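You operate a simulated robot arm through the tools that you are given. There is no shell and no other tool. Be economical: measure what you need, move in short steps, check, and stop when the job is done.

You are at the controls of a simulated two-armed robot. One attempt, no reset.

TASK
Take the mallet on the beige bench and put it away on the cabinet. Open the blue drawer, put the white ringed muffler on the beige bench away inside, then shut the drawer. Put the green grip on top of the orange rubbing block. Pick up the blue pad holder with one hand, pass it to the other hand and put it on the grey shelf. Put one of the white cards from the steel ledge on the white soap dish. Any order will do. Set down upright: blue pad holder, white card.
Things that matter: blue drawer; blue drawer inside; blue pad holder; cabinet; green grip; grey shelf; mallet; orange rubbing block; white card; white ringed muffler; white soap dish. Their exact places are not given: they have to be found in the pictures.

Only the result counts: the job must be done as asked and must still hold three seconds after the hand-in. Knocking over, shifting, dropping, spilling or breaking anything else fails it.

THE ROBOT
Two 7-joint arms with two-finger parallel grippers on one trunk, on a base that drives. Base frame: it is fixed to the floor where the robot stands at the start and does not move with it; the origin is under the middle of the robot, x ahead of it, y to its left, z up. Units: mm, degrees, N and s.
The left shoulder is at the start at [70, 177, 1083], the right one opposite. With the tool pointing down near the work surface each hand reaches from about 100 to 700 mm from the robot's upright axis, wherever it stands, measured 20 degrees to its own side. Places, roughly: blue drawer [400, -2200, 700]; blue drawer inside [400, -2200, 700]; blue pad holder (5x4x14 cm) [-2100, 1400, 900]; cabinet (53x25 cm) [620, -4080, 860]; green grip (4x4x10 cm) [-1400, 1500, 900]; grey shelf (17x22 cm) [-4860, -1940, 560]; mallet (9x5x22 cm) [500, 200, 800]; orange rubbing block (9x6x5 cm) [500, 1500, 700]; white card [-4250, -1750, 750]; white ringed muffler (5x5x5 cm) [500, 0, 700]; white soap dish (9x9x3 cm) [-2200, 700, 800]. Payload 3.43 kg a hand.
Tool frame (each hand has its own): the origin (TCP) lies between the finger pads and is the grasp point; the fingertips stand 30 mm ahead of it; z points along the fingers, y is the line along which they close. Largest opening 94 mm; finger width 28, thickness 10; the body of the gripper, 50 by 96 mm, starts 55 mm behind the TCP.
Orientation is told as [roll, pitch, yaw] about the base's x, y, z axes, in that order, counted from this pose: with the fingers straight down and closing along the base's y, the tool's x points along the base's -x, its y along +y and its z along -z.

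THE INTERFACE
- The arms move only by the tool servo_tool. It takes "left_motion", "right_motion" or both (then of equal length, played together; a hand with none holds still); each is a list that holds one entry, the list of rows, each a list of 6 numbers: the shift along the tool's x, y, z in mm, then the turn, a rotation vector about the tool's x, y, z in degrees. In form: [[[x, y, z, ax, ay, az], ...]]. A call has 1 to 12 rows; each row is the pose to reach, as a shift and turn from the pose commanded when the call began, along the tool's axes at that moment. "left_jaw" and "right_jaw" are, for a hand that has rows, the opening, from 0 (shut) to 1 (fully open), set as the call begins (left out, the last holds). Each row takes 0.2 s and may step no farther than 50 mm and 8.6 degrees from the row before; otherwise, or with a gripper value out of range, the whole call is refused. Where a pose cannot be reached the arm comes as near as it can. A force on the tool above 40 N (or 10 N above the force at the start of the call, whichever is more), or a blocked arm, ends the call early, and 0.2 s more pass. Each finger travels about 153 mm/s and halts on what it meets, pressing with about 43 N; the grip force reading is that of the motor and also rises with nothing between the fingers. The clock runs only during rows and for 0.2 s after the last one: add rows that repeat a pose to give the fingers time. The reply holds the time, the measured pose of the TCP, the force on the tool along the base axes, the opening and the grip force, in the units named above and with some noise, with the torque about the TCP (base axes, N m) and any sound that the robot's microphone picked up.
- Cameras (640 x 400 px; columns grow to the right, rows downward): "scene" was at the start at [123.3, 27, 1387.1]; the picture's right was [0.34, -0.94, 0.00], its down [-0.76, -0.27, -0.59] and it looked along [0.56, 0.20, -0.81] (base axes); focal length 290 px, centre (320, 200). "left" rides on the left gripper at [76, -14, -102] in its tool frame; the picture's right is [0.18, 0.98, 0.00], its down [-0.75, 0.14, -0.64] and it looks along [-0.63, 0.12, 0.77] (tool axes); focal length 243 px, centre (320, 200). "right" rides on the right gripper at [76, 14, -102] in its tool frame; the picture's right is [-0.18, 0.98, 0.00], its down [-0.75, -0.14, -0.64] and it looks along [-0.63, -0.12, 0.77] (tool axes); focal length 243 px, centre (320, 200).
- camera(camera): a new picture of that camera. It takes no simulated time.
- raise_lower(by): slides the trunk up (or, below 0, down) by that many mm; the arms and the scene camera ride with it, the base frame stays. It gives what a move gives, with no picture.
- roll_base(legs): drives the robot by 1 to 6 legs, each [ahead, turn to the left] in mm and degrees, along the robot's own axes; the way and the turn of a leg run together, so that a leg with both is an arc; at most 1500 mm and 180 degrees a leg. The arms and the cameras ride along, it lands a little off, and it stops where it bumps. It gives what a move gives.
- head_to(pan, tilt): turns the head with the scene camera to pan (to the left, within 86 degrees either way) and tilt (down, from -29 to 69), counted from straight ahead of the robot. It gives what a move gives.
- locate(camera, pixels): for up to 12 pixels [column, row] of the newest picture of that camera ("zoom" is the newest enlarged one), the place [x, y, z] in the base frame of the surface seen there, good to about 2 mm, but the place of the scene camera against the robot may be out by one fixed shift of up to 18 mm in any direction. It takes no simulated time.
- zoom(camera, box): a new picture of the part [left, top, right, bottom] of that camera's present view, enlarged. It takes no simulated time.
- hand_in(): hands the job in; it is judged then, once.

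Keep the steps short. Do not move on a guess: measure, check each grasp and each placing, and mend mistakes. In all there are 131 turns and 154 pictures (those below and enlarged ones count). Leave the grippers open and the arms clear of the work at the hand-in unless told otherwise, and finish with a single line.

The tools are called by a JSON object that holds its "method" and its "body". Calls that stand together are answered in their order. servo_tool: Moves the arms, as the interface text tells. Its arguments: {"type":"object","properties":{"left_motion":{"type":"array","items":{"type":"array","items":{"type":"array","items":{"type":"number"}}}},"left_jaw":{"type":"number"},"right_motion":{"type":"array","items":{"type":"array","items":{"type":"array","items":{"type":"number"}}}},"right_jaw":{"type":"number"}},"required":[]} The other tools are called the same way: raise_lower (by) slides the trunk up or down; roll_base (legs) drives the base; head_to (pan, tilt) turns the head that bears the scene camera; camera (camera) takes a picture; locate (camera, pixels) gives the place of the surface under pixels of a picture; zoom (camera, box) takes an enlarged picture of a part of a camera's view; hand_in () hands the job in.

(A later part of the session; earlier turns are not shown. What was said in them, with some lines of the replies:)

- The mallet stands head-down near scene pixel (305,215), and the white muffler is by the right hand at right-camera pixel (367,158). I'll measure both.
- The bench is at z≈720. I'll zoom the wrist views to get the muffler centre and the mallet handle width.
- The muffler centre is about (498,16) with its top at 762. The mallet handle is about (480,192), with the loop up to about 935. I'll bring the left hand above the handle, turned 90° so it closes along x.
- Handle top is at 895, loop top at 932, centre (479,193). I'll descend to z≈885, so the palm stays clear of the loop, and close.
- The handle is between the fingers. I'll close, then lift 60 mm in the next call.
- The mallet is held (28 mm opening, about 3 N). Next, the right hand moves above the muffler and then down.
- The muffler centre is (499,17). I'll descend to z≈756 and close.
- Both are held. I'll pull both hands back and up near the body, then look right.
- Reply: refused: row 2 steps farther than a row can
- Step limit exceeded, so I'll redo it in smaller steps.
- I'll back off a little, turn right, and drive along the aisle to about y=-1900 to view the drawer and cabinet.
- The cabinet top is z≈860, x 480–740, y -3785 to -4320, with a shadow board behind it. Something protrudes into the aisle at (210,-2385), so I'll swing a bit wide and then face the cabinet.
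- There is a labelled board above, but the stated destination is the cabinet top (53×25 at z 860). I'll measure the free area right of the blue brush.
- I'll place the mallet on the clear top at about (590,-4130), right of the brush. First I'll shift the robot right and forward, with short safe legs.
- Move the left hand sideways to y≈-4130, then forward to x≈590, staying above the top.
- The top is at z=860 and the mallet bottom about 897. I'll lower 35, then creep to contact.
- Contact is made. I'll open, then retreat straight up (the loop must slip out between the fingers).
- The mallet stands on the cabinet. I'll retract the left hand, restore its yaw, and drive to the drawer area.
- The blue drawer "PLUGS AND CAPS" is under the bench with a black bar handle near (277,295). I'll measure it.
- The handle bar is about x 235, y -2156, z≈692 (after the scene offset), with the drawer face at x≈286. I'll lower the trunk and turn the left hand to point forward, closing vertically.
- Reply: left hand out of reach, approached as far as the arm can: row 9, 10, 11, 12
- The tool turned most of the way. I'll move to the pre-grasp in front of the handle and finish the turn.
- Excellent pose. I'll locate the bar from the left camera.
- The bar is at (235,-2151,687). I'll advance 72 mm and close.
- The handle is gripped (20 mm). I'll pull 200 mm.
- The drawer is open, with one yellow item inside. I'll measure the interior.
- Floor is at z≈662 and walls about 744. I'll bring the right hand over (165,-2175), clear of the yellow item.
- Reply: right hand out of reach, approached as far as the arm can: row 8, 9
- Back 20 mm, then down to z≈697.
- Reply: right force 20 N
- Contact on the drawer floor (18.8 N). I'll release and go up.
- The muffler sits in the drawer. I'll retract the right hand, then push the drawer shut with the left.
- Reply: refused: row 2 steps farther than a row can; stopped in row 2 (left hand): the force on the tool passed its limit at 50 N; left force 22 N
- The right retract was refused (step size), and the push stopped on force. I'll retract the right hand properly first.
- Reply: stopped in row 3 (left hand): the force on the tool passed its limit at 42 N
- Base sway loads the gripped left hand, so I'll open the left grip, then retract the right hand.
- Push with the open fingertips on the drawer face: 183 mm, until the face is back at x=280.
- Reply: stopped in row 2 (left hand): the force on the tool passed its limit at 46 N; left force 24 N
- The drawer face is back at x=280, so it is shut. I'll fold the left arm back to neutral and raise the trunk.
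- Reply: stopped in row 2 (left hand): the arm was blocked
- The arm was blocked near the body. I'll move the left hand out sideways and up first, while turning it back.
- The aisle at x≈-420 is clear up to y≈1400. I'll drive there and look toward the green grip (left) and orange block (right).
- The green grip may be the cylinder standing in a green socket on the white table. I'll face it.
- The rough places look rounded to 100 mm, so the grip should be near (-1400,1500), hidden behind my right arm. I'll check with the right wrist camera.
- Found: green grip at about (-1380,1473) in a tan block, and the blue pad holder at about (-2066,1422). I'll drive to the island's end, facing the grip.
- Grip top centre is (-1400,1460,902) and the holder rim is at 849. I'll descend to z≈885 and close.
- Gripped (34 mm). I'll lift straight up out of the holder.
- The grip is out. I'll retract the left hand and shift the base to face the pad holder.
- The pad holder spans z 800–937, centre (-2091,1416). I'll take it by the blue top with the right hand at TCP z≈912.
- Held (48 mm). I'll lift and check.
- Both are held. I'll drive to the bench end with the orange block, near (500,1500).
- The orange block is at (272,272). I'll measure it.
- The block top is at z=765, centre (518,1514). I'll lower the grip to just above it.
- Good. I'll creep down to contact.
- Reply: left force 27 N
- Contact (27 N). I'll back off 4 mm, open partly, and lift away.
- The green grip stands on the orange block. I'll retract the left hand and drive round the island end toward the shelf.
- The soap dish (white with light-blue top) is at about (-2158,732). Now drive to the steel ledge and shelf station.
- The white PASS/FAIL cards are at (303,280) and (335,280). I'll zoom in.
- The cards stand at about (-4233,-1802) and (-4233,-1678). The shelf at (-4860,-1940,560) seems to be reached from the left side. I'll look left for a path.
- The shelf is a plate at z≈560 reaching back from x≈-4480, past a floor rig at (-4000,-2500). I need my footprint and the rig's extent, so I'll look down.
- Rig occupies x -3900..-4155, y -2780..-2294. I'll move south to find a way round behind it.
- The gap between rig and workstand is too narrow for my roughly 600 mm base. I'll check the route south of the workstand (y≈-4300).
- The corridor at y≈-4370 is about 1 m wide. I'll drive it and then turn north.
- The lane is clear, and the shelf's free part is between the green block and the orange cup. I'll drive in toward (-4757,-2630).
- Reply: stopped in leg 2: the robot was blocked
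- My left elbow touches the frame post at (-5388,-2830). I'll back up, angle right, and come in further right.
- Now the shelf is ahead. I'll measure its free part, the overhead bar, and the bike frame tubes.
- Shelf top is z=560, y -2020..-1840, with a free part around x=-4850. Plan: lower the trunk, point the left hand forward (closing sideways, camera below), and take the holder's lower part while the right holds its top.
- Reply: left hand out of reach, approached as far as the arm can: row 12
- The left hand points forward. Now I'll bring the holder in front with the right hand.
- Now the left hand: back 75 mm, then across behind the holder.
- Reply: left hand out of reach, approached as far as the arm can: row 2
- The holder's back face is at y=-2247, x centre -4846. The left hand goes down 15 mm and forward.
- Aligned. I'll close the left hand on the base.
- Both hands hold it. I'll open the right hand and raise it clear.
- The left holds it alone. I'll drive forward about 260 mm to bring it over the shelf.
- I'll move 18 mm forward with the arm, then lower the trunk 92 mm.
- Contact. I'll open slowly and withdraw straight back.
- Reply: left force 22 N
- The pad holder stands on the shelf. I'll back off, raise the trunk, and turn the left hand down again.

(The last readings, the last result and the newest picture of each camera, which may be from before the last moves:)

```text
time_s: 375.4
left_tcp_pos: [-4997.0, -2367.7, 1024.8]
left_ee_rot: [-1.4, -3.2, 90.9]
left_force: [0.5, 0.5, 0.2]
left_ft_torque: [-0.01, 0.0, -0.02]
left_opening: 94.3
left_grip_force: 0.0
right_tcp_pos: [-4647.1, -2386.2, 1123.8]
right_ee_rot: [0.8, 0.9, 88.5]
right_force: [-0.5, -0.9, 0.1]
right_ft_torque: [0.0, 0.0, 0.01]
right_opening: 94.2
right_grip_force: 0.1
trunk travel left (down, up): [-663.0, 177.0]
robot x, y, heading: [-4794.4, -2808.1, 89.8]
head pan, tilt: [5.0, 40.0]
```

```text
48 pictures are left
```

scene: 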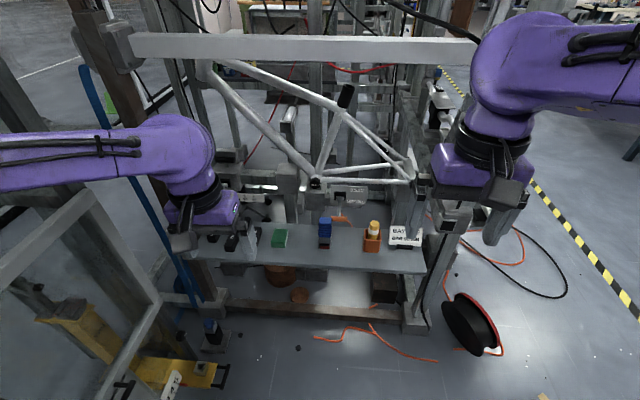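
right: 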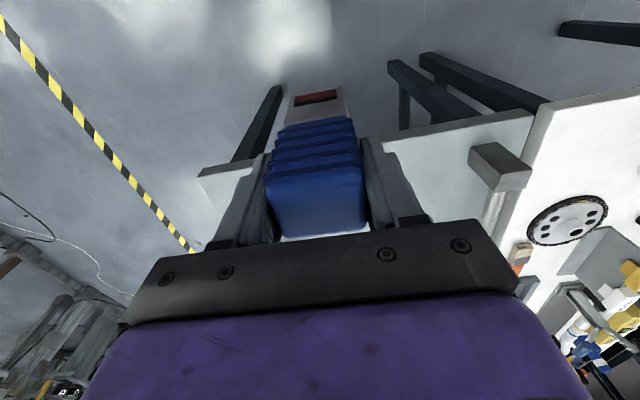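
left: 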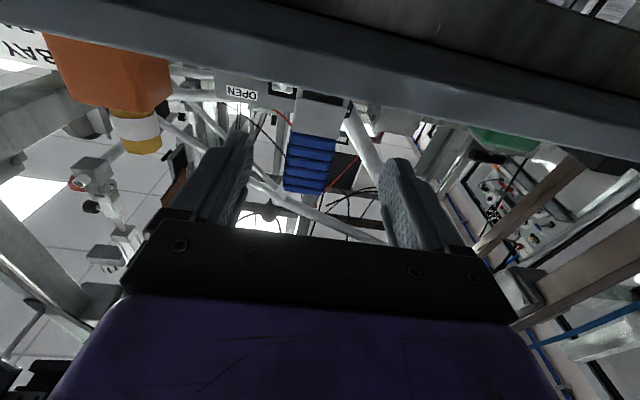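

I'll reverse out the same way and go back round to the ledge front.

{"method": "roll_base", "body": {"legs": [[0, -17], [-600, 0], [0, 17.5], [-970, 0], [0, -90], [1450, 0]]}}

{"method": "roll_base", "body": {"legs": [[300, 0], [0, 90], [1450, 0], [1180, 0], [0, 90]]}}

{"method": "head_to", "body": {"pan": 0, "tilt": 35}}

{"method": "camera", "body": {"camera": "scene"}}

```text
time_s: 396.0
left_tcp_pos: [-3069.0, -4143.7, 1024.1]
left_ee_rot: [-1.4, -3.2, 0.6]
left_force: [0.7, 0.1, -0.1]
left_ft_torque: [0.01, 0.03, 0.0]
left_opening: 94.0
left_grip_force: 0.2
right_tcp_pos: [-3090.4, -4493.4, 1124.1]
right_ee_rot: [0.8, 1.1, -1.8]
right_force: [-0.1, 0.0, 0.2]
right_ft_torque: [0.0, -0.01, -0.01]
right_opening: 93.9
right_grip_force: 0.0
trunk travel left (down, up): [-663.0, 177.0]
robot x, y, heading: [-3512.3, -4344.4, -0.4]
head pan, tilt: [5.0, 40.0]
```

```text
time_s: 418.1
left_tcp_pos: [-3639.4, -1918.6, 1023.5]
left_ee_rot: [-1.4, -3.2, -178.9]
left_force: [0.5, -0.3, -0.1]
left_ft_torque: [-0.01, -0.01, 0.01]
left_opening: 94.0
left_grip_force: 0.0
right_tcp_pos: [-3621.8, -1567.0, 1124.6]
right_ee_rot: [0.8, 1.0, 178.8]
right_force: [0.4, 0.2, -0.8]
right_ft_torque: [-0.01, 0.0, 0.02]
right_opening: 93.9
right_grip_force: 0.0
trunk travel left (down, up): [-663.0, 177.0]
robot x, y, heading: [-3199.6, -1714.3, -179.9]
head pan, tilt: [5.0, 40.0]
```

```text
time_s: 418.7
left_tcp_pos: [-3639.3, -1916.3, 1024.9]
left_ee_rot: [-1.4, -3.1, -178.8]
left_force: [-0.9, -0.2, 0.1]
left_ft_torque: [0.02, 0.04, 0.01]
left_opening: 94.0
left_grip_force: 0.2
right_tcp_pos: [-3621.4, -1567.8, 1122.7]
right_ee_rot: [0.7, 1.0, 178.9]
right_force: [0.0, 0.4, -0.2]
right_ft_torque: [-0.02, 0.02, 0.01]
right_opening: 94.2
right_grip_force: 0.0
trunk travel left (down, up): [-663.0, 177.0]
robot x, y, heading: [-3197.6, -1713.8, -180.1]
head pan, tilt: [0.0, 35.0]
```

```text
47 pictures are left
```

scene: 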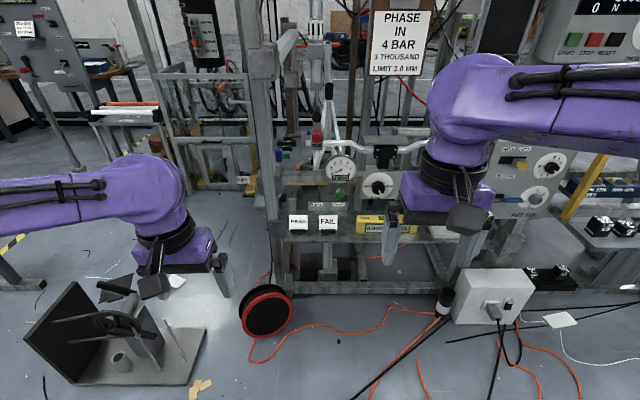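

{"method": "zoom", "body": {"camera": "scene", "box": [260, 180, 400, 270]}}

{"method": "locate", "body": {"camera": "zoom", "pixels": [[175, 170], [130, 170], [215, 170], [175, 150], [175, 200], [308, 170], [308, 200], [240, 215], [308, 215], [240, 180], [308, 100], [440, 200]]}}

{"method": "locate", "body": {"camera": "scene", "pixels": [[440, 315], [330, 335], [250, 350], [400, 360], [265, 335], [243, 310], [395, 325]]}}

```text
4.44 times, centred on (330, 225) of scene
```

zoom: 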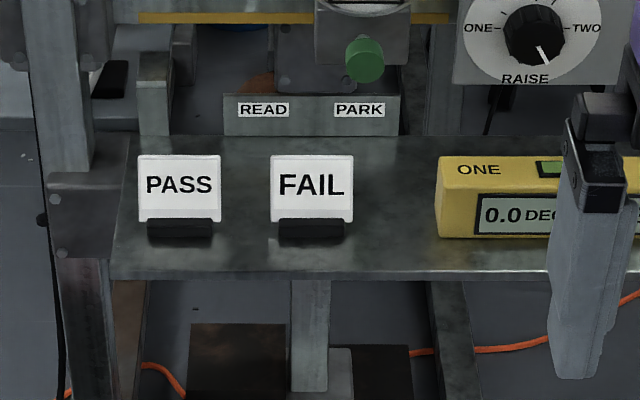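

```text
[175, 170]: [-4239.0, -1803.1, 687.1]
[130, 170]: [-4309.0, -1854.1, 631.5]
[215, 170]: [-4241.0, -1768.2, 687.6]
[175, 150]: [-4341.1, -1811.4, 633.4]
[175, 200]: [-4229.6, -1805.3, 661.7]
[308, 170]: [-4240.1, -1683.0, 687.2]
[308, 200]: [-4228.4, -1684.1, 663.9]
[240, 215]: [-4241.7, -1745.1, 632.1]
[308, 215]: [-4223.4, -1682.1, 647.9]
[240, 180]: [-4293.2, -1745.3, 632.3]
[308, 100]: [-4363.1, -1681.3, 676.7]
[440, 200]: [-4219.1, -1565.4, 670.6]
```

```text
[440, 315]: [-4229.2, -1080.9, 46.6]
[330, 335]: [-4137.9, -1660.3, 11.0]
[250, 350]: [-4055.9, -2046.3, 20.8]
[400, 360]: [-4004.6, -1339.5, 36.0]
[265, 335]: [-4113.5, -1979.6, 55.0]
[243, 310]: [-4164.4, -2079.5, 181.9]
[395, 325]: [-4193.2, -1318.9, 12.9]
```

I'll take the FAIL card by its side edges with the right hand (ledge top z≈620, card about 73 mm wide at (-4233,-1684)). Approach and lower the trunk.

{"method": "roll_base", "body": {"legs": [[465, 0]]}}

{"method": "raise_lower", "body": {"by": -230}}

{"method": "camera", "body": {"camera": "right"}}

{"method": "camera", "body": {"camera": "scene"}}

```text
time_s: 421.5
left_tcp_pos: [-4106.3, -1917.4, 1024.8]
left_ee_rot: [-1.4, -3.2, -179.0]
left_force: [0.1, -0.2, 1.6]
left_ft_torque: [-0.01, 0.02, -0.01]
left_opening: 94.0
left_grip_force: 0.1
right_tcp_pos: [-4088.1, -1567.4, 1123.9]
right_ee_rot: [0.9, 0.9, 178.8]
right_force: [-0.5, -0.2, 0.0]
right_ft_torque: [-0.03, -0.01, -0.02]
right_opening: 93.9
right_grip_force: 0.0
trunk travel left (down, up): [-663.0, 177.0]
robot x, y, heading: [-3662.0, -1715.3, 179.9]
head pan, tilt: [0.0, 35.0]
```

```text
time_s: 423.9
left_tcp_pos: [-4105.6, -1918.5, 794.5]
left_ee_rot: [-1.4, -3.1, -179.1]
left_force: [0.5, 0.3, -0.1]
left_ft_torque: [-0.01, -0.03, 0.01]
left_opening: 93.9
left_grip_force: 0.1
right_tcp_pos: [-4088.0, -1567.4, 892.9]
right_ee_rot: [0.8, 0.9, 178.8]
right_force: [0.1, 0.6, 0.2]
right_ft_torque: [-0.04, 0.0, 0.0]
right_opening: 94.0
right_grip_force: 0.0
trunk travel left (down, up): [-433.0, 407.0]
robot x, y, heading: [-3664.3, -1713.2, 180.1]
head pan, tilt: [0.0, 35.0]
```

```text
45 pictures are left
```

right: 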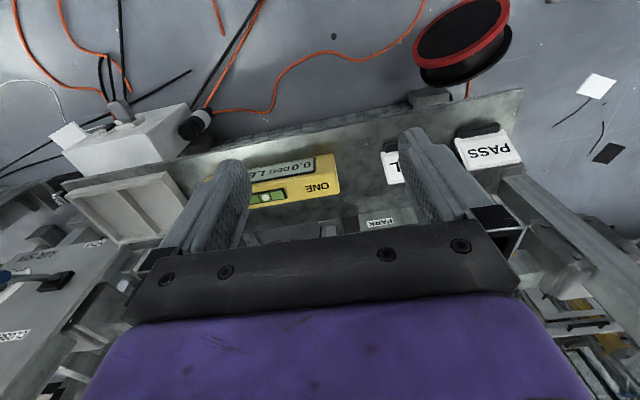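

```text
44 pictures are left
```

scene: 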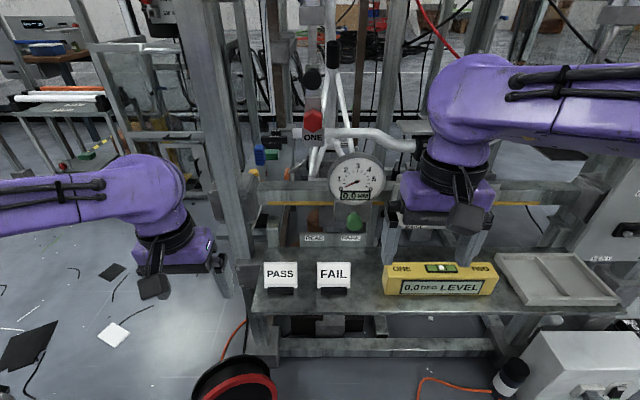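

{"method": "locate", "body": {"camera": "scene", "pixels": [[355, 180], [355, 222], [400, 145], [370, 135], [312, 120], [330, 263], [318, 275], [350, 275], [333, 280], [333, 292], [311, 77], [250, 190]]}}

{"method": "zoom", "body": {"camera": "scene", "box": [250, 60, 450, 310]}}

```text
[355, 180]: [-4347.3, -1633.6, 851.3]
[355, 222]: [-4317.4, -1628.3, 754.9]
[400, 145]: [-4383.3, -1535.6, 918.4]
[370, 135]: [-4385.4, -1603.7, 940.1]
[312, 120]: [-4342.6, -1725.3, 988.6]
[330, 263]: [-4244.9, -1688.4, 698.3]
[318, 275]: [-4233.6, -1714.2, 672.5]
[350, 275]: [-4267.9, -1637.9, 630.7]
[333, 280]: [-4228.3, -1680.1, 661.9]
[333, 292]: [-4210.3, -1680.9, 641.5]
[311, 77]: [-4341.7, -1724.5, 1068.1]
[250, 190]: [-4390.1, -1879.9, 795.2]
```

```text
1.60 times, centred on (350, 185) of scene
```

zoom: 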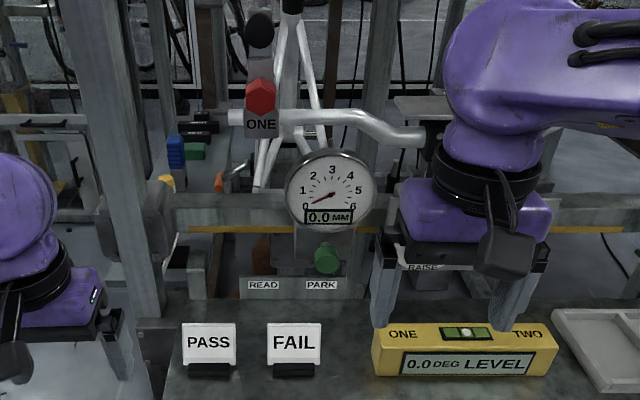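

Gauge and knob stay at x≤-4317, so a vertical descent at x≈-4230 is clear. I'll move above the FAIL card.

{"method": "servo_tool", "body": {"right_motion": [[[-28, 24, 20, 0, 0, 0], [-56, 48, 40, 0, 0, 0], [-84, 72, 60, 0, 0, 0], [-112, 96, 80, 0, 0, 0], [-138, 118, 100, 0, 0, 0], [-138, 118, 100, 0, 0, 0]]], "right_jaw": 1}}

{"method": "camera", "body": {"camera": "right"}}

```text
time_s: 425.3
left_tcp_pos: [-4104.9, -1916.6, 794.6]
left_ee_rot: [-1.3, -3.3, -179.0]
left_force: [-0.7, 0.0, -0.4]
left_ft_torque: [0.01, 0.0, -0.02]
left_opening: 93.9
left_grip_force: 0.1
right_tcp_pos: [-4226.6, -1682.9, 792.9]
right_ee_rot: [0.9, 0.9, 178.8]
right_force: [0.5, 0.2, 0.2]
right_ft_torque: [-0.01, 0.01, -0.01]
right_opening: 94.1
right_grip_force: 0.1
trunk travel left (down, up): [-433.0, 407.0]
robot x, y, heading: [-3662.6, -1712.8, 180.0]
head pan, tilt: [0.0, 35.0]
```

```text
42 pictures are left
```

right: 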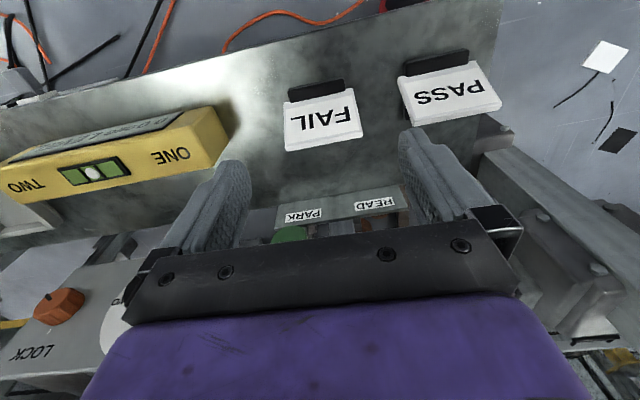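

{"method": "locate", "body": {"camera": "right", "pixels": [[322, 120], [286, 125], [359, 115], [285, 148], [361, 135], [320, 142], [318, 104], [318, 90], [288, 97], [344, 85], [316, 82], [400, 160]]}}

{"method": "zoom", "body": {"camera": "right", "box": [260, 60, 420, 160]}}

```text
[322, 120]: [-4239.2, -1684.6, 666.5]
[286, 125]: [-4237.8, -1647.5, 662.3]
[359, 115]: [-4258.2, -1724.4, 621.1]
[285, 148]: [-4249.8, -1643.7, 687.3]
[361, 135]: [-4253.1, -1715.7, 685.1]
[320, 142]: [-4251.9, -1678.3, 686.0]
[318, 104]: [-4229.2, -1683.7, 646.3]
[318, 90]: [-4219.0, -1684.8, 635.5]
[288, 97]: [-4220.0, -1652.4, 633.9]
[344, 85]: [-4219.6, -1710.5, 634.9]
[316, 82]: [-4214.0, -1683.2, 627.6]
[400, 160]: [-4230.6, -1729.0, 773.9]
```

```text
4.00 times, centred on (340, 110) of right
```

zoom: 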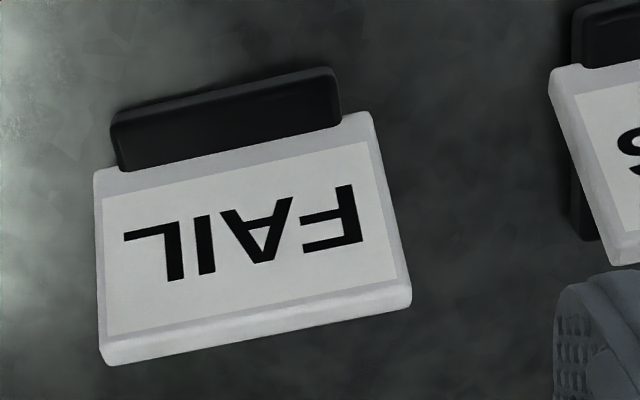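

The card spans y -1718..-1644 and leans back (x -4229→-4253). I'll descend to TCP (-4243,-1681,657).

{"method": "servo_tool", "body": {"right_motion": [[[-10, -2, 20, 0, 0, 0], [-18, -3, 55, 0, 0, 0], [-18, -4, 90, 0, 0, 0], [-18, -4, 120, 0, 0, 0], [-18, -4, 135, 0, 0, 0], [-18, -4, 135, 0, 0, 0]]], "right_jaw": 1}}

{"method": "camera", "body": {"camera": "right"}}

```text
time_s: 426.7
left_tcp_pos: [-4106.7, -1917.0, 795.2]
left_ee_rot: [-1.3, -3.2, -179.0]
left_force: [-0.4, 0.8, 0.1]
left_ft_torque: [0.0, 0.01, -0.03]
left_opening: 94.2
left_grip_force: 0.0
right_tcp_pos: [-4243.3, -1681.4, 657.8]
right_ee_rot: [0.8, 0.9, 178.8]
right_force: [-1.3, 0.6, -0.2]
right_ft_torque: [-0.02, -0.02, 0.06]
right_opening: 94.0
right_grip_force: 0.0
trunk travel left (down, up): [-433.0, 407.0]
robot x, y, heading: [-3666.1, -1713.4, 179.9]
head pan, tilt: [0.0, 35.0]
```

```text
40 pictures are left
```

right: 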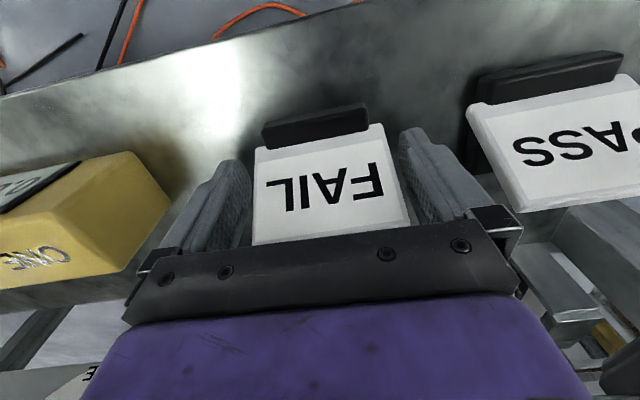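

The card is between the fingers. I'll close, then lift.

{"method": "servo_tool", "body": {"right_motion": [[[0, 0, 0, 0, 0, 0], [0, 0, 0, 0, 0, 0], [0, 0, 0, 0, 0, 0]]], "right_jaw": 0}}

{"method": "servo_tool", "body": {"right_motion": [[[0, 0, -15, 0, 0, 0], [0, 0, -50, 0, 0, 0], [0, 0, -90, 0, 0, 0], [0, 0, -90, 0, 0, 0]]]}}

{"method": "camera", "body": {"camera": "right"}}

{"method": "camera", "body": {"camera": "scene"}}

```text
time_s: 427.5
left_tcp_pos: [-4105.3, -1918.0, 794.8]
left_ee_rot: [-1.4, -3.1, -179.0]
left_force: [-0.2, 0.7, -0.3]
left_ft_torque: [-0.02, 0.0, 0.01]
left_opening: 93.7
left_grip_force: 0.0
right_tcp_pos: [-4241.8, -1680.2, 657.1]
right_ee_rot: [0.8, 1.1, 178.8]
right_force: [0.6, 0.1, 0.2]
right_ft_torque: [0.01, 0.02, -0.01]
right_opening: 78.1
right_grip_force: 42.6
trunk travel left (down, up): [-433.0, 407.0]
robot x, y, heading: [-3665.0, -1711.1, 180.0]
head pan, tilt: [0.0, 35.0]
```

```text
time_s: 428.5
left_tcp_pos: [-4107.3, -1918.4, 793.7]
left_ee_rot: [-1.5, -3.2, -179.0]
left_force: [0.2, 0.4, -0.5]
left_ft_torque: [0.0, -0.01, 0.01]
left_opening: 93.8
left_grip_force: 0.0
right_tcp_pos: [-4245.8, -1680.0, 746.9]
right_ee_rot: [0.9, 1.0, 178.8]
right_force: [-0.2, 0.1, -0.6]
right_ft_torque: [-0.04, 0.02, 0.03]
right_opening: 78.1
right_grip_force: 43.0
trunk travel left (down, up): [-433.0, 407.0]
robot x, y, heading: [-3662.9, -1710.9, 180.2]
head pan, tilt: [0.0, 35.0]
```

```text
39 pictures are left
```

right: 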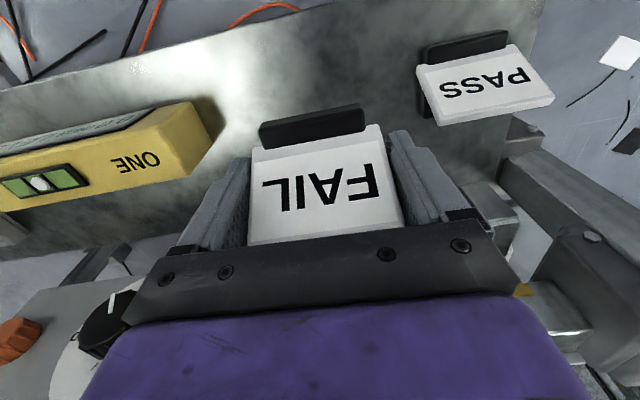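

```text
38 pictures are left
```

scene: 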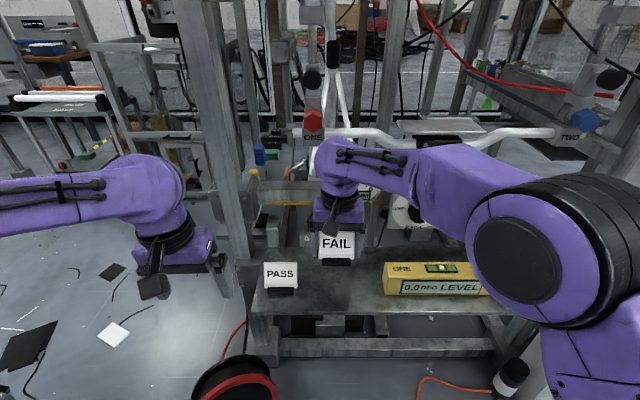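

The card is held upright. I'll retract it toward the body, back off, and raise the trunk.

{"method": "servo_tool", "body": {"right_motion": [[[20, 0, -30, 0, 0, 0], [55, -15, -50, 0, 0, 0], [90, -35, -70, 0, 0, 0], [120, -60, -90, 0, 0, 0], [140, -90, -110, 0, 0, 0], [150, -120, -130, 0, 0, 0]]]}}

{"method": "roll_base", "body": {"legs": [[-500, 0]]}}

{"method": "raise_lower", "body": {"by": 230}}

{"method": "roll_base", "body": {"legs": [[0, -90], [1450, 0], [1000, 0], [0, -90]]}}

{"method": "head_to", "body": {"pan": 0, "tilt": 35}}

{"method": "camera", "body": {"camera": "scene"}}

```text
time_s: 429.9
left_tcp_pos: [-4106.5, -1916.5, 795.4]
left_ee_rot: [-1.2, -3.2, -179.0]
left_force: [-0.5, 0.2, 0.1]
left_ft_torque: [-0.01, 0.03, -0.04]
left_opening: 93.8
left_grip_force: 0.0
right_tcp_pos: [-4092.0, -1560.9, 879.5]
right_ee_rot: [0.8, 0.9, 178.7]
right_force: [-0.2, -0.5, -0.8]
right_ft_torque: [-0.02, 0.03, 0.01]
right_opening: 78.3
right_grip_force: 42.8
trunk travel left (down, up): [-433.0, 407.0]
robot x, y, heading: [-3663.2, -1716.1, 180.1]
head pan, tilt: [0.0, 35.0]
```

```text
time_s: 432.9
left_tcp_pos: [-3602.7, -1916.7, 794.7]
left_ee_rot: [-1.4, -3.4, -179.0]
left_force: [0.7, 0.4, -1.2]
left_ft_torque: [0.0, 0.0, 0.01]
left_opening: 94.2
left_grip_force: 0.1
right_tcp_pos: [-3591.1, -1561.3, 879.4]
right_ee_rot: [0.9, 0.9, 178.8]
right_force: [0.4, -0.7, -1.1]
right_ft_torque: [0.0, 0.03, 0.0]
right_opening: 78.6
right_grip_force: 43.1
trunk travel left (down, up): [-433.0, 407.0]
robot x, y, heading: [-3160.5, -1713.1, -180.2]
head pan, tilt: [0.0, 35.0]
```

```text
time_s: 435.3
left_tcp_pos: [-3603.8, -1918.1, 1023.4]
left_ee_rot: [-1.4, -3.3, -178.9]
left_force: [-0.4, -0.1, 0.5]
left_ft_torque: [-0.01, -0.02, -0.02]
left_opening: 94.2
left_grip_force: 0.2
right_tcp_pos: [-3591.5, -1562.2, 1108.4]
right_ee_rot: [0.8, 1.0, 178.8]
right_force: [1.2, -0.2, -1.1]
right_ft_torque: [-0.03, 0.01, -0.04]
right_opening: 78.5
right_grip_force: 43.0
trunk travel left (down, up): [-663.0, 177.0]
robot x, y, heading: [-3163.9, -1715.7, -179.9]
head pan, tilt: [0.0, 35.0]
```

```text
time_s: 454.9
left_tcp_pos: [-2761.0, 947.1, 1024.0]
left_ee_rot: [-1.4, -3.3, 2.8]
left_force: [0.1, 1.2, 1.5]
left_ft_torque: [-0.01, -0.02, -0.01]
left_opening: 94.0
left_grip_force: 0.0
right_tcp_pos: [-2763.5, 591.3, 1109.0]
right_ee_rot: [0.8, 1.0, 0.6]
right_force: [-0.7, 0.4, -1.7]
right_ft_torque: [0.04, 0.01, 0.0]
right_opening: 78.4
right_grip_force: 42.8
trunk travel left (down, up): [-663.0, 177.0]
robot x, y, heading: [-3196.5, 730.6, 1.9]
head pan, tilt: [0.0, 35.0]
```

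```text
time_s: 455.5
left_tcp_pos: [-2760.4, 948.4, 1024.3]
left_ee_rot: [-1.5, -3.2, 2.8]
left_force: [0.0, 0.0, 0.2]
left_ft_torque: [-0.03, -0.02, -0.03]
left_opening: 93.9
left_grip_force: 0.0
right_tcp_pos: [-2761.4, 590.7, 1108.2]
right_ee_rot: [0.8, 1.0, 0.5]
right_force: [1.2, 0.3, -1.2]
right_ft_torque: [0.0, -0.01, -0.02]
right_opening: 78.5
right_grip_force: 42.7
trunk travel left (down, up): [-663.0, 177.0]
robot x, y, heading: [-3192.7, 732.6, 1.7]
head pan, tilt: [0.0, 35.0]
```

```text
37 pictures are left
```

scene: 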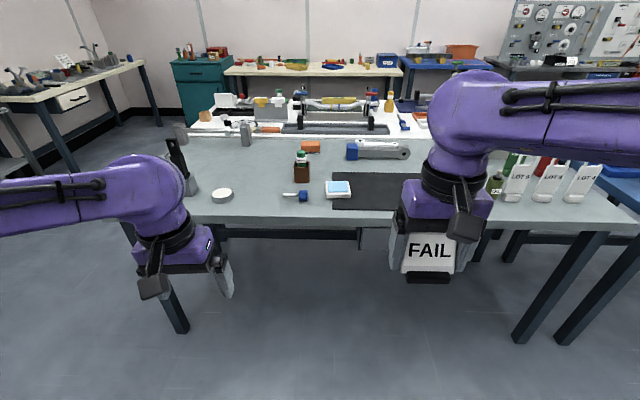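

{"method": "zoom", "body": {"camera": "scene", "box": [280, 150, 400, 230]}}

{"method": "locate", "body": {"camera": "zoom", "pixels": [[310, 190], [245, 210], [380, 210], [265, 165], [370, 165], [310, 240], [200, 210], [130, 210], [90, 150], [420, 230], [310, 165], [310, 215]]}}

{"method": "locate", "body": {"camera": "scene", "pixels": [[222, 192], [360, 245], [300, 215], [215, 225], [340, 215]]}}

```text
5.00 times, centred on (340, 190) of scene
```

zoom: 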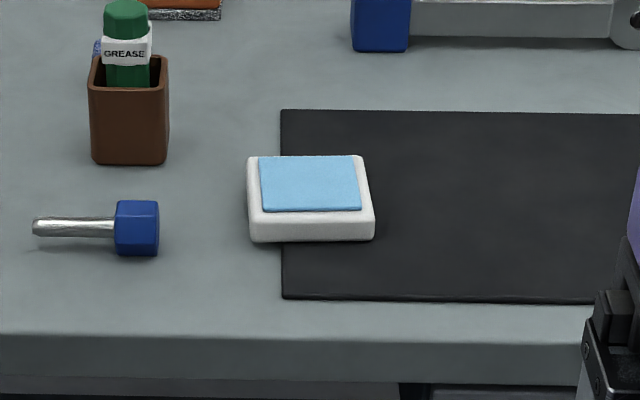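

```text
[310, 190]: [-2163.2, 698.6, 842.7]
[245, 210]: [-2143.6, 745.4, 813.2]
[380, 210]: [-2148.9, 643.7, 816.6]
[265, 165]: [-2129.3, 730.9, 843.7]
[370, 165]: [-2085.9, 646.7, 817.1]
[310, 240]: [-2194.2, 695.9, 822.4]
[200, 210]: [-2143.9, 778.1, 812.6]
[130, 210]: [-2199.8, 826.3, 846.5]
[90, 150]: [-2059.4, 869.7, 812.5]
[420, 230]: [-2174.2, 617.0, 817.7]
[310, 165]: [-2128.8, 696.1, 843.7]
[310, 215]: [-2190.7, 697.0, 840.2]
```

```text
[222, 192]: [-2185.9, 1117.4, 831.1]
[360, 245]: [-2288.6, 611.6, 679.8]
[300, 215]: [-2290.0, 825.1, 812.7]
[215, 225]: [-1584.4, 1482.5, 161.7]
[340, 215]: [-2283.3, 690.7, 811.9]
```

The dish is the white square at about (-2157,697), top z≈831. I'll approach it.

{"method": "roll_base", "body": {"legs": [[0, -1.8], [470, 0]]}}

{"method": "camera", "body": {"camera": "right"}}

{"method": "camera", "body": {"camera": "scene"}}

```text
time_s: 458.6
left_tcp_pos: [-2285.5, 936.0, 1024.4]
left_ee_rot: [-1.5, -3.2, 1.2]
left_force: [-0.3, 0.3, 0.1]
left_ft_torque: [0.0, 0.02, -0.03]
left_opening: 93.9
left_grip_force: 0.1
right_tcp_pos: [-2298.2, 579.1, 1108.7]
right_ee_rot: [0.8, 0.9, -1.1]
right_force: [-0.3, 0.2, -1.6]
right_ft_torque: [-0.03, -0.01, -0.01]
right_opening: 78.5
right_grip_force: 42.9
trunk travel left (down, up): [-663.0, 177.0]
robot x, y, heading: [-2725.8, 727.2, 0.2]
head pan, tilt: [0.0, 35.0]
```

```text
35 pictures are left
```

right: 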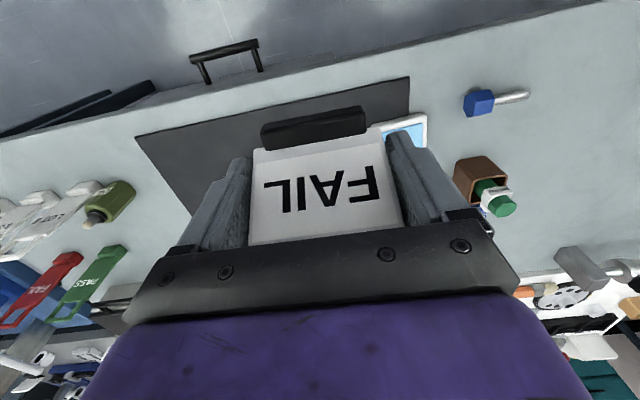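

```text
34 pictures are left
```

scene: 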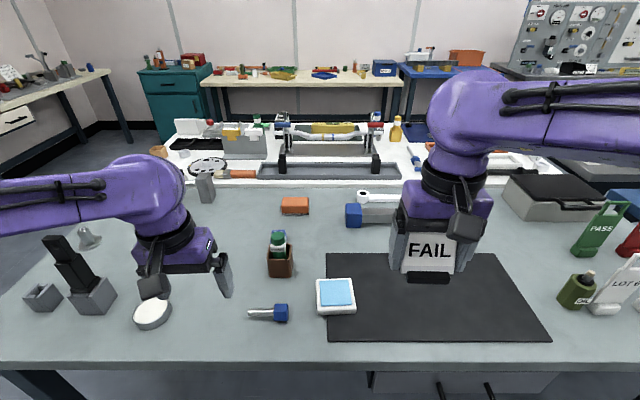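

{"method": "locate", "body": {"camera": "scene", "pixels": [[337, 292], [317, 280], [355, 280], [318, 311], [356, 311], [337, 312], [337, 280], [429, 278], [405, 270]]}}

{"method": "locate", "body": {"camera": "right", "pixels": [[405, 130], [425, 118], [424, 150], [312, 130], [264, 140], [366, 120], [318, 118], [318, 108], [318, 145]]}}

```text
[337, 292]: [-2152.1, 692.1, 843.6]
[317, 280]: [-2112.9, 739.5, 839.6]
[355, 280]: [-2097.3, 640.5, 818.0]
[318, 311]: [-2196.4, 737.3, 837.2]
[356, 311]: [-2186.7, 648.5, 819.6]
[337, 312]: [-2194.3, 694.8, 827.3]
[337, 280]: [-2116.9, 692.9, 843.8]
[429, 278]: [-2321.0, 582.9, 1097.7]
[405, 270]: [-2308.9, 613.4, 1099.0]
```

```text
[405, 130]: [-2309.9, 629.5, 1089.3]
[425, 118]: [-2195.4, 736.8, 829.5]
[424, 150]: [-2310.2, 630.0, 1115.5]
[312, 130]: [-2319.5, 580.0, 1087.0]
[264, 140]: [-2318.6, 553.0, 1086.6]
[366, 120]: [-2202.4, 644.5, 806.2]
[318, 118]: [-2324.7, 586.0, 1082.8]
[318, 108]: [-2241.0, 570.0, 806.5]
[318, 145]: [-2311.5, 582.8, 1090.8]
```

Dish centre is (-2152,693), top about 831. I'll hover the card over it.

{"method": "servo_tool", "body": {"right_motion": [[[-25, 20, 20, 0, 0, 0], [-50, 40, 50, 0, 0, 0], [-76, 60, 80, 0, 0, 0], [-101, 80, 110, 0, 0, 0], [-126, 100, 140, 0, 0, 0], [-151, 116, 165, 0, 0, 0], [-151, 116, 195, 0, 0, 0], [-151, 116, 195, 0, 0, 0]]]}}

{"method": "camera", "body": {"camera": "right"}}

{"method": "camera", "body": {"camera": "scene"}}

```text
time_s: 460.4
left_tcp_pos: [-2286.7, 935.3, 1024.1]
left_ee_rot: [-1.4, -3.2, 1.0]
left_force: [0.8, 0.2, -0.8]
left_ft_torque: [-0.02, 0.0, 0.01]
left_opening: 93.9
left_grip_force: 0.2
right_tcp_pos: [-2149.3, 696.2, 913.4]
right_ee_rot: [0.8, 0.9, -1.2]
right_force: [0.3, -0.1, -1.2]
right_ft_torque: [0.0, -0.03, 0.0]
right_opening: 78.5
right_grip_force: 42.9
trunk travel left (down, up): [-663.0, 177.0]
robot x, y, heading: [-2729.1, 728.8, 0.0]
head pan, tilt: [0.0, 35.0]
```

```text
33 pictures are left
```

right: 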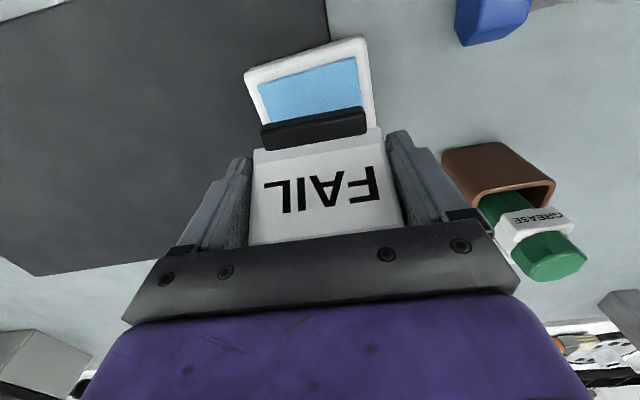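

```text
32 pictures are left
```

scene: 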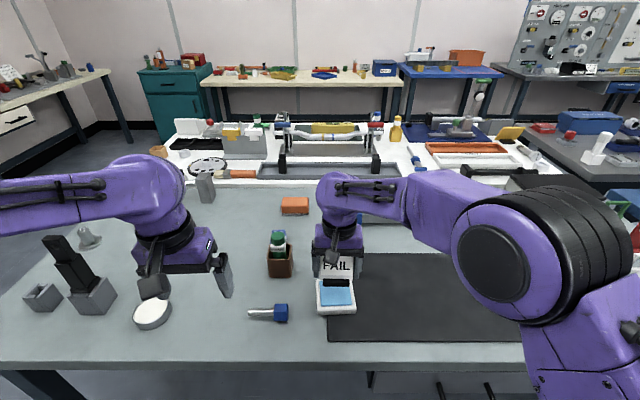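

{"method": "servo_tool", "body": {"right_motion": [[[-3, -4, 15, 0, 0, 0], [-4, -4, 30, 0, 0, 0], [-4, -4, 39, 0, 0, 0], [-4, -4, 39, 0, 0, 0]]]}}

{"method": "zoom", "body": {"camera": "scene", "box": [290, 230, 390, 330]}}

{"method": "servo_tool", "body": {"right_motion": [[[0, 0, 2, 0, 0, 0], [0, 0, 4, 0, 0, 0], [0, 0, 5.5, 0, 0, 0]]]}}

```text
time_s: 461.4
left_tcp_pos: [-2287.0, 934.7, 1024.6]
left_ee_rot: [-1.3, -3.2, 1.1]
left_force: [-0.2, -1.1, -0.1]
left_ft_torque: [-0.01, 0.02, -0.04]
left_opening: 93.9
left_grip_force: 0.0
right_tcp_pos: [-2144.6, 691.4, 873.4]
right_ee_rot: [0.9, 0.9, -1.0]
right_force: [0.4, 0.4, -1.1]
right_ft_torque: [0.01, 0.04, -0.03]
right_opening: 78.4
right_grip_force: 43.5
trunk travel left (down, up): [-663.0, 177.0]
robot x, y, heading: [-2732.4, 733.3, 0.1]
head pan, tilt: [0.0, 35.0]
```

```text
4.00 times, centred on (340, 280) of scene
```

zoom: 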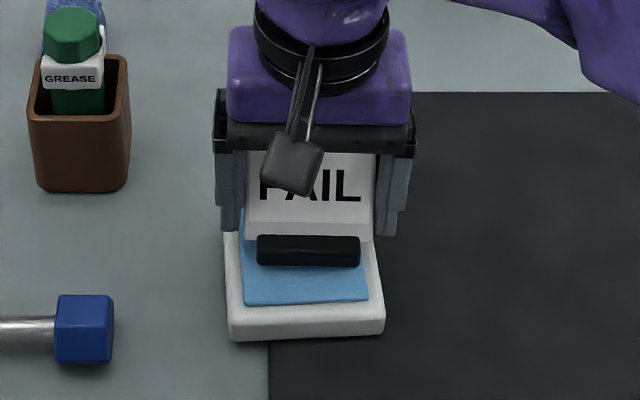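

```text
time_s: 462.2
left_tcp_pos: [-2286.2, 936.0, 1024.5]
left_ee_rot: [-1.4, -3.3, 1.1]
left_force: [-0.7, -0.2, 0.7]
left_ft_torque: [-0.02, -0.01, -0.02]
left_opening: 94.2
left_grip_force: 0.0
right_tcp_pos: [-2145.2, 692.0, 870.3]
right_ee_rot: [0.9, 0.8, -1.1]
right_force: [0.6, -0.3, 4.7]
right_ft_torque: [-0.21, 0.12, 0.0]
right_opening: 78.4
right_grip_force: 43.3
trunk travel left (down, up): [-663.0, 177.0]
robot x, y, heading: [-2725.9, 730.6, 0.3]
head pan, tilt: [0.0, 35.0]
```

Contact on the dish. I'll open and lift straight up.

{"method": "servo_tool", "body": {"right_motion": [[[0, 0, 1, 0, 0, 0], [0, 0, 1, 0, 0, 0]]]}}

{"method": "servo_tool", "body": {"right_motion": [[[0, 0, 0, 0, 0, 0], [0, 0, 0, 0, 0, 0], [0, 0, 0, 0, 0, 0]]], "right_jaw": 1}}

{"method": "servo_tool", "body": {"right_motion": [[[0, 0, -20, 0, 0, 0], [0, 0, -55, 0, 0, 0], [0, 0, -95, 0, 0, 0], [0, 0, -135, 0, 0, 0], [30, -15, -150, 0, 0, 0], [70, -35, -160, 0, 0, 0], [110, -55, -165, 0, 0, 0], [150, -75, -165, 0, 0, 0]]]}}

{"method": "camera", "body": {"camera": "scene"}}

{"method": "zoom", "body": {"camera": "scene", "box": [280, 220, 400, 340]}}

```text
time_s: 462.8
left_tcp_pos: [-2286.3, 935.4, 1025.1]
left_ee_rot: [-1.4, -3.3, 1.0]
left_force: [0.7, -0.3, -0.4]
left_ft_torque: [0.02, 0.0, -0.01]
left_opening: 93.8
left_grip_force: 0.0
right_tcp_pos: [-2144.6, 691.8, 867.4]
right_ee_rot: [0.8, 0.8, -1.1]
right_force: [2.3, 0.6, 14.8]
right_ft_torque: [-0.47, 0.12, 0.06]
right_opening: 78.1
right_grip_force: 43.5
trunk travel left (down, up): [-663.0, 177.0]
robot x, y, heading: [-2730.1, 732.5, 0.2]
head pan, tilt: [0.0, 35.0]
```

```text
time_s: 463.6
left_tcp_pos: [-2285.3, 934.7, 1024.1]
left_ee_rot: [-1.5, -3.2, 1.1]
left_force: [-0.3, -0.7, 0.4]
left_ft_torque: [0.04, -0.01, -0.01]
left_opening: 93.9
left_grip_force: 0.1
right_tcp_pos: [-2144.9, 692.8, 867.0]
right_ee_rot: [0.8, 0.9, -1.1]
right_force: [-0.9, 0.9, 0.4]
right_ft_torque: [-0.02, -0.04, 0.03]
right_opening: 94.0
right_grip_force: 0.1
trunk travel left (down, up): [-663.0, 177.0]
robot x, y, heading: [-2730.9, 729.7, -0.1]
head pan, tilt: [0.0, 35.0]
```

```text
time_s: 465.4
left_tcp_pos: [-2287.5, 935.1, 1025.4]
left_ee_rot: [-1.4, -3.4, 1.1]
left_force: [0.1, 0.2, -0.7]
left_ft_torque: [-0.01, -0.03, 0.01]
left_opening: 93.8
left_grip_force: 0.1
right_tcp_pos: [-2295.1, 616.8, 1032.3]
right_ee_rot: [0.9, 0.8, -1.1]
right_force: [0.0, -0.4, 0.7]
right_ft_torque: [0.03, -0.03, 0.01]
right_opening: 94.0
right_grip_force: 0.2
trunk travel left (down, up): [-663.0, 177.0]
robot x, y, heading: [-2728.5, 731.5, -0.0]
head pan, tilt: [0.0, 35.0]
```

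```text
30 pictures are left
```

scene: 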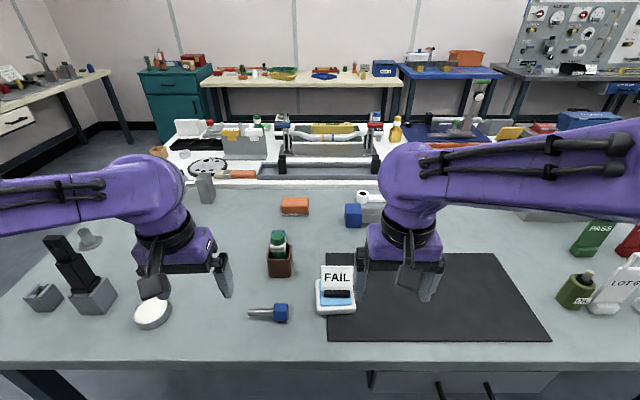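

```text
3.33 times, centred on (340, 280) of scene
```

zoom: 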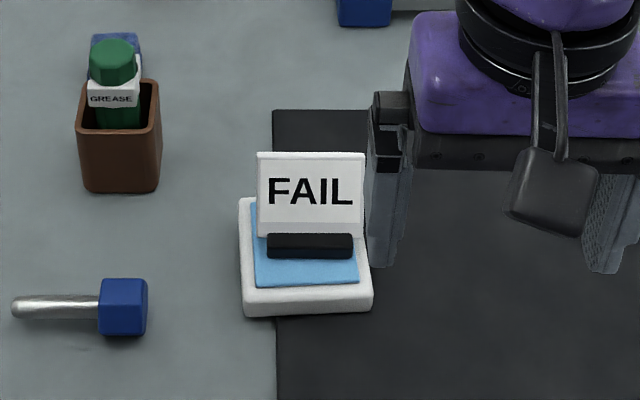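

The card stands on the dish. I'll back the robot clear and then hand in.

{"method": "roll_base", "body": {"legs": [[-400, 0]]}}

{"method": "camera", "body": {"camera": "scene"}}

```text
time_s: 467.9
left_tcp_pos: [-2683.4, 935.1, 1023.8]
left_ee_rot: [-1.3, -3.2, 1.1]
left_force: [-0.7, 0.6, -0.1]
left_ft_torque: [0.0, -0.02, 0.01]
left_opening: 93.9
left_grip_force: 0.1
right_tcp_pos: [-2691.0, 616.7, 1032.5]
right_ee_rot: [0.9, 1.1, -1.2]
right_force: [0.0, 0.6, -0.1]
right_ft_torque: [0.0, 0.02, -0.02]
right_opening: 93.9
right_grip_force: 0.1
trunk travel left (down, up): [-663.0, 177.0]
robot x, y, heading: [-3129.2, 734.1, -0.2]
head pan, tilt: [0.0, 35.0]
```

```text
28 pictures are left
```

scene: 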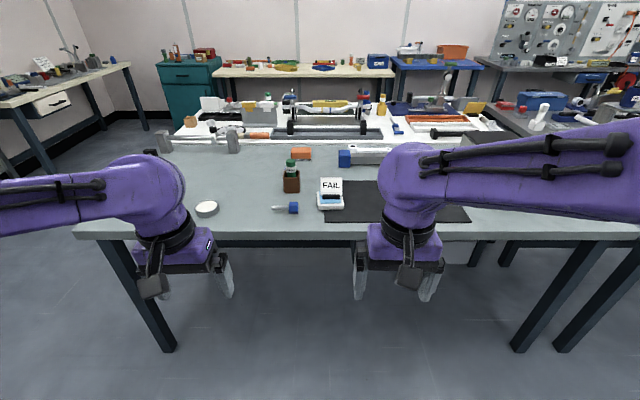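

All five parts are placed, and the arms are clear with the grippers open. Handing in.

{"method": "hand_in", "body": {}}

```text
The job is handed in.
```

Handed in with all five jobs done: mallet standing on the cabinet top (not hung on its labelled hook), muffler in the shut blue drawer, green grip on the orange block, pad holder passed from right hand to left and set upright on the grey shelf, and the FAIL card upright on the soap dish.
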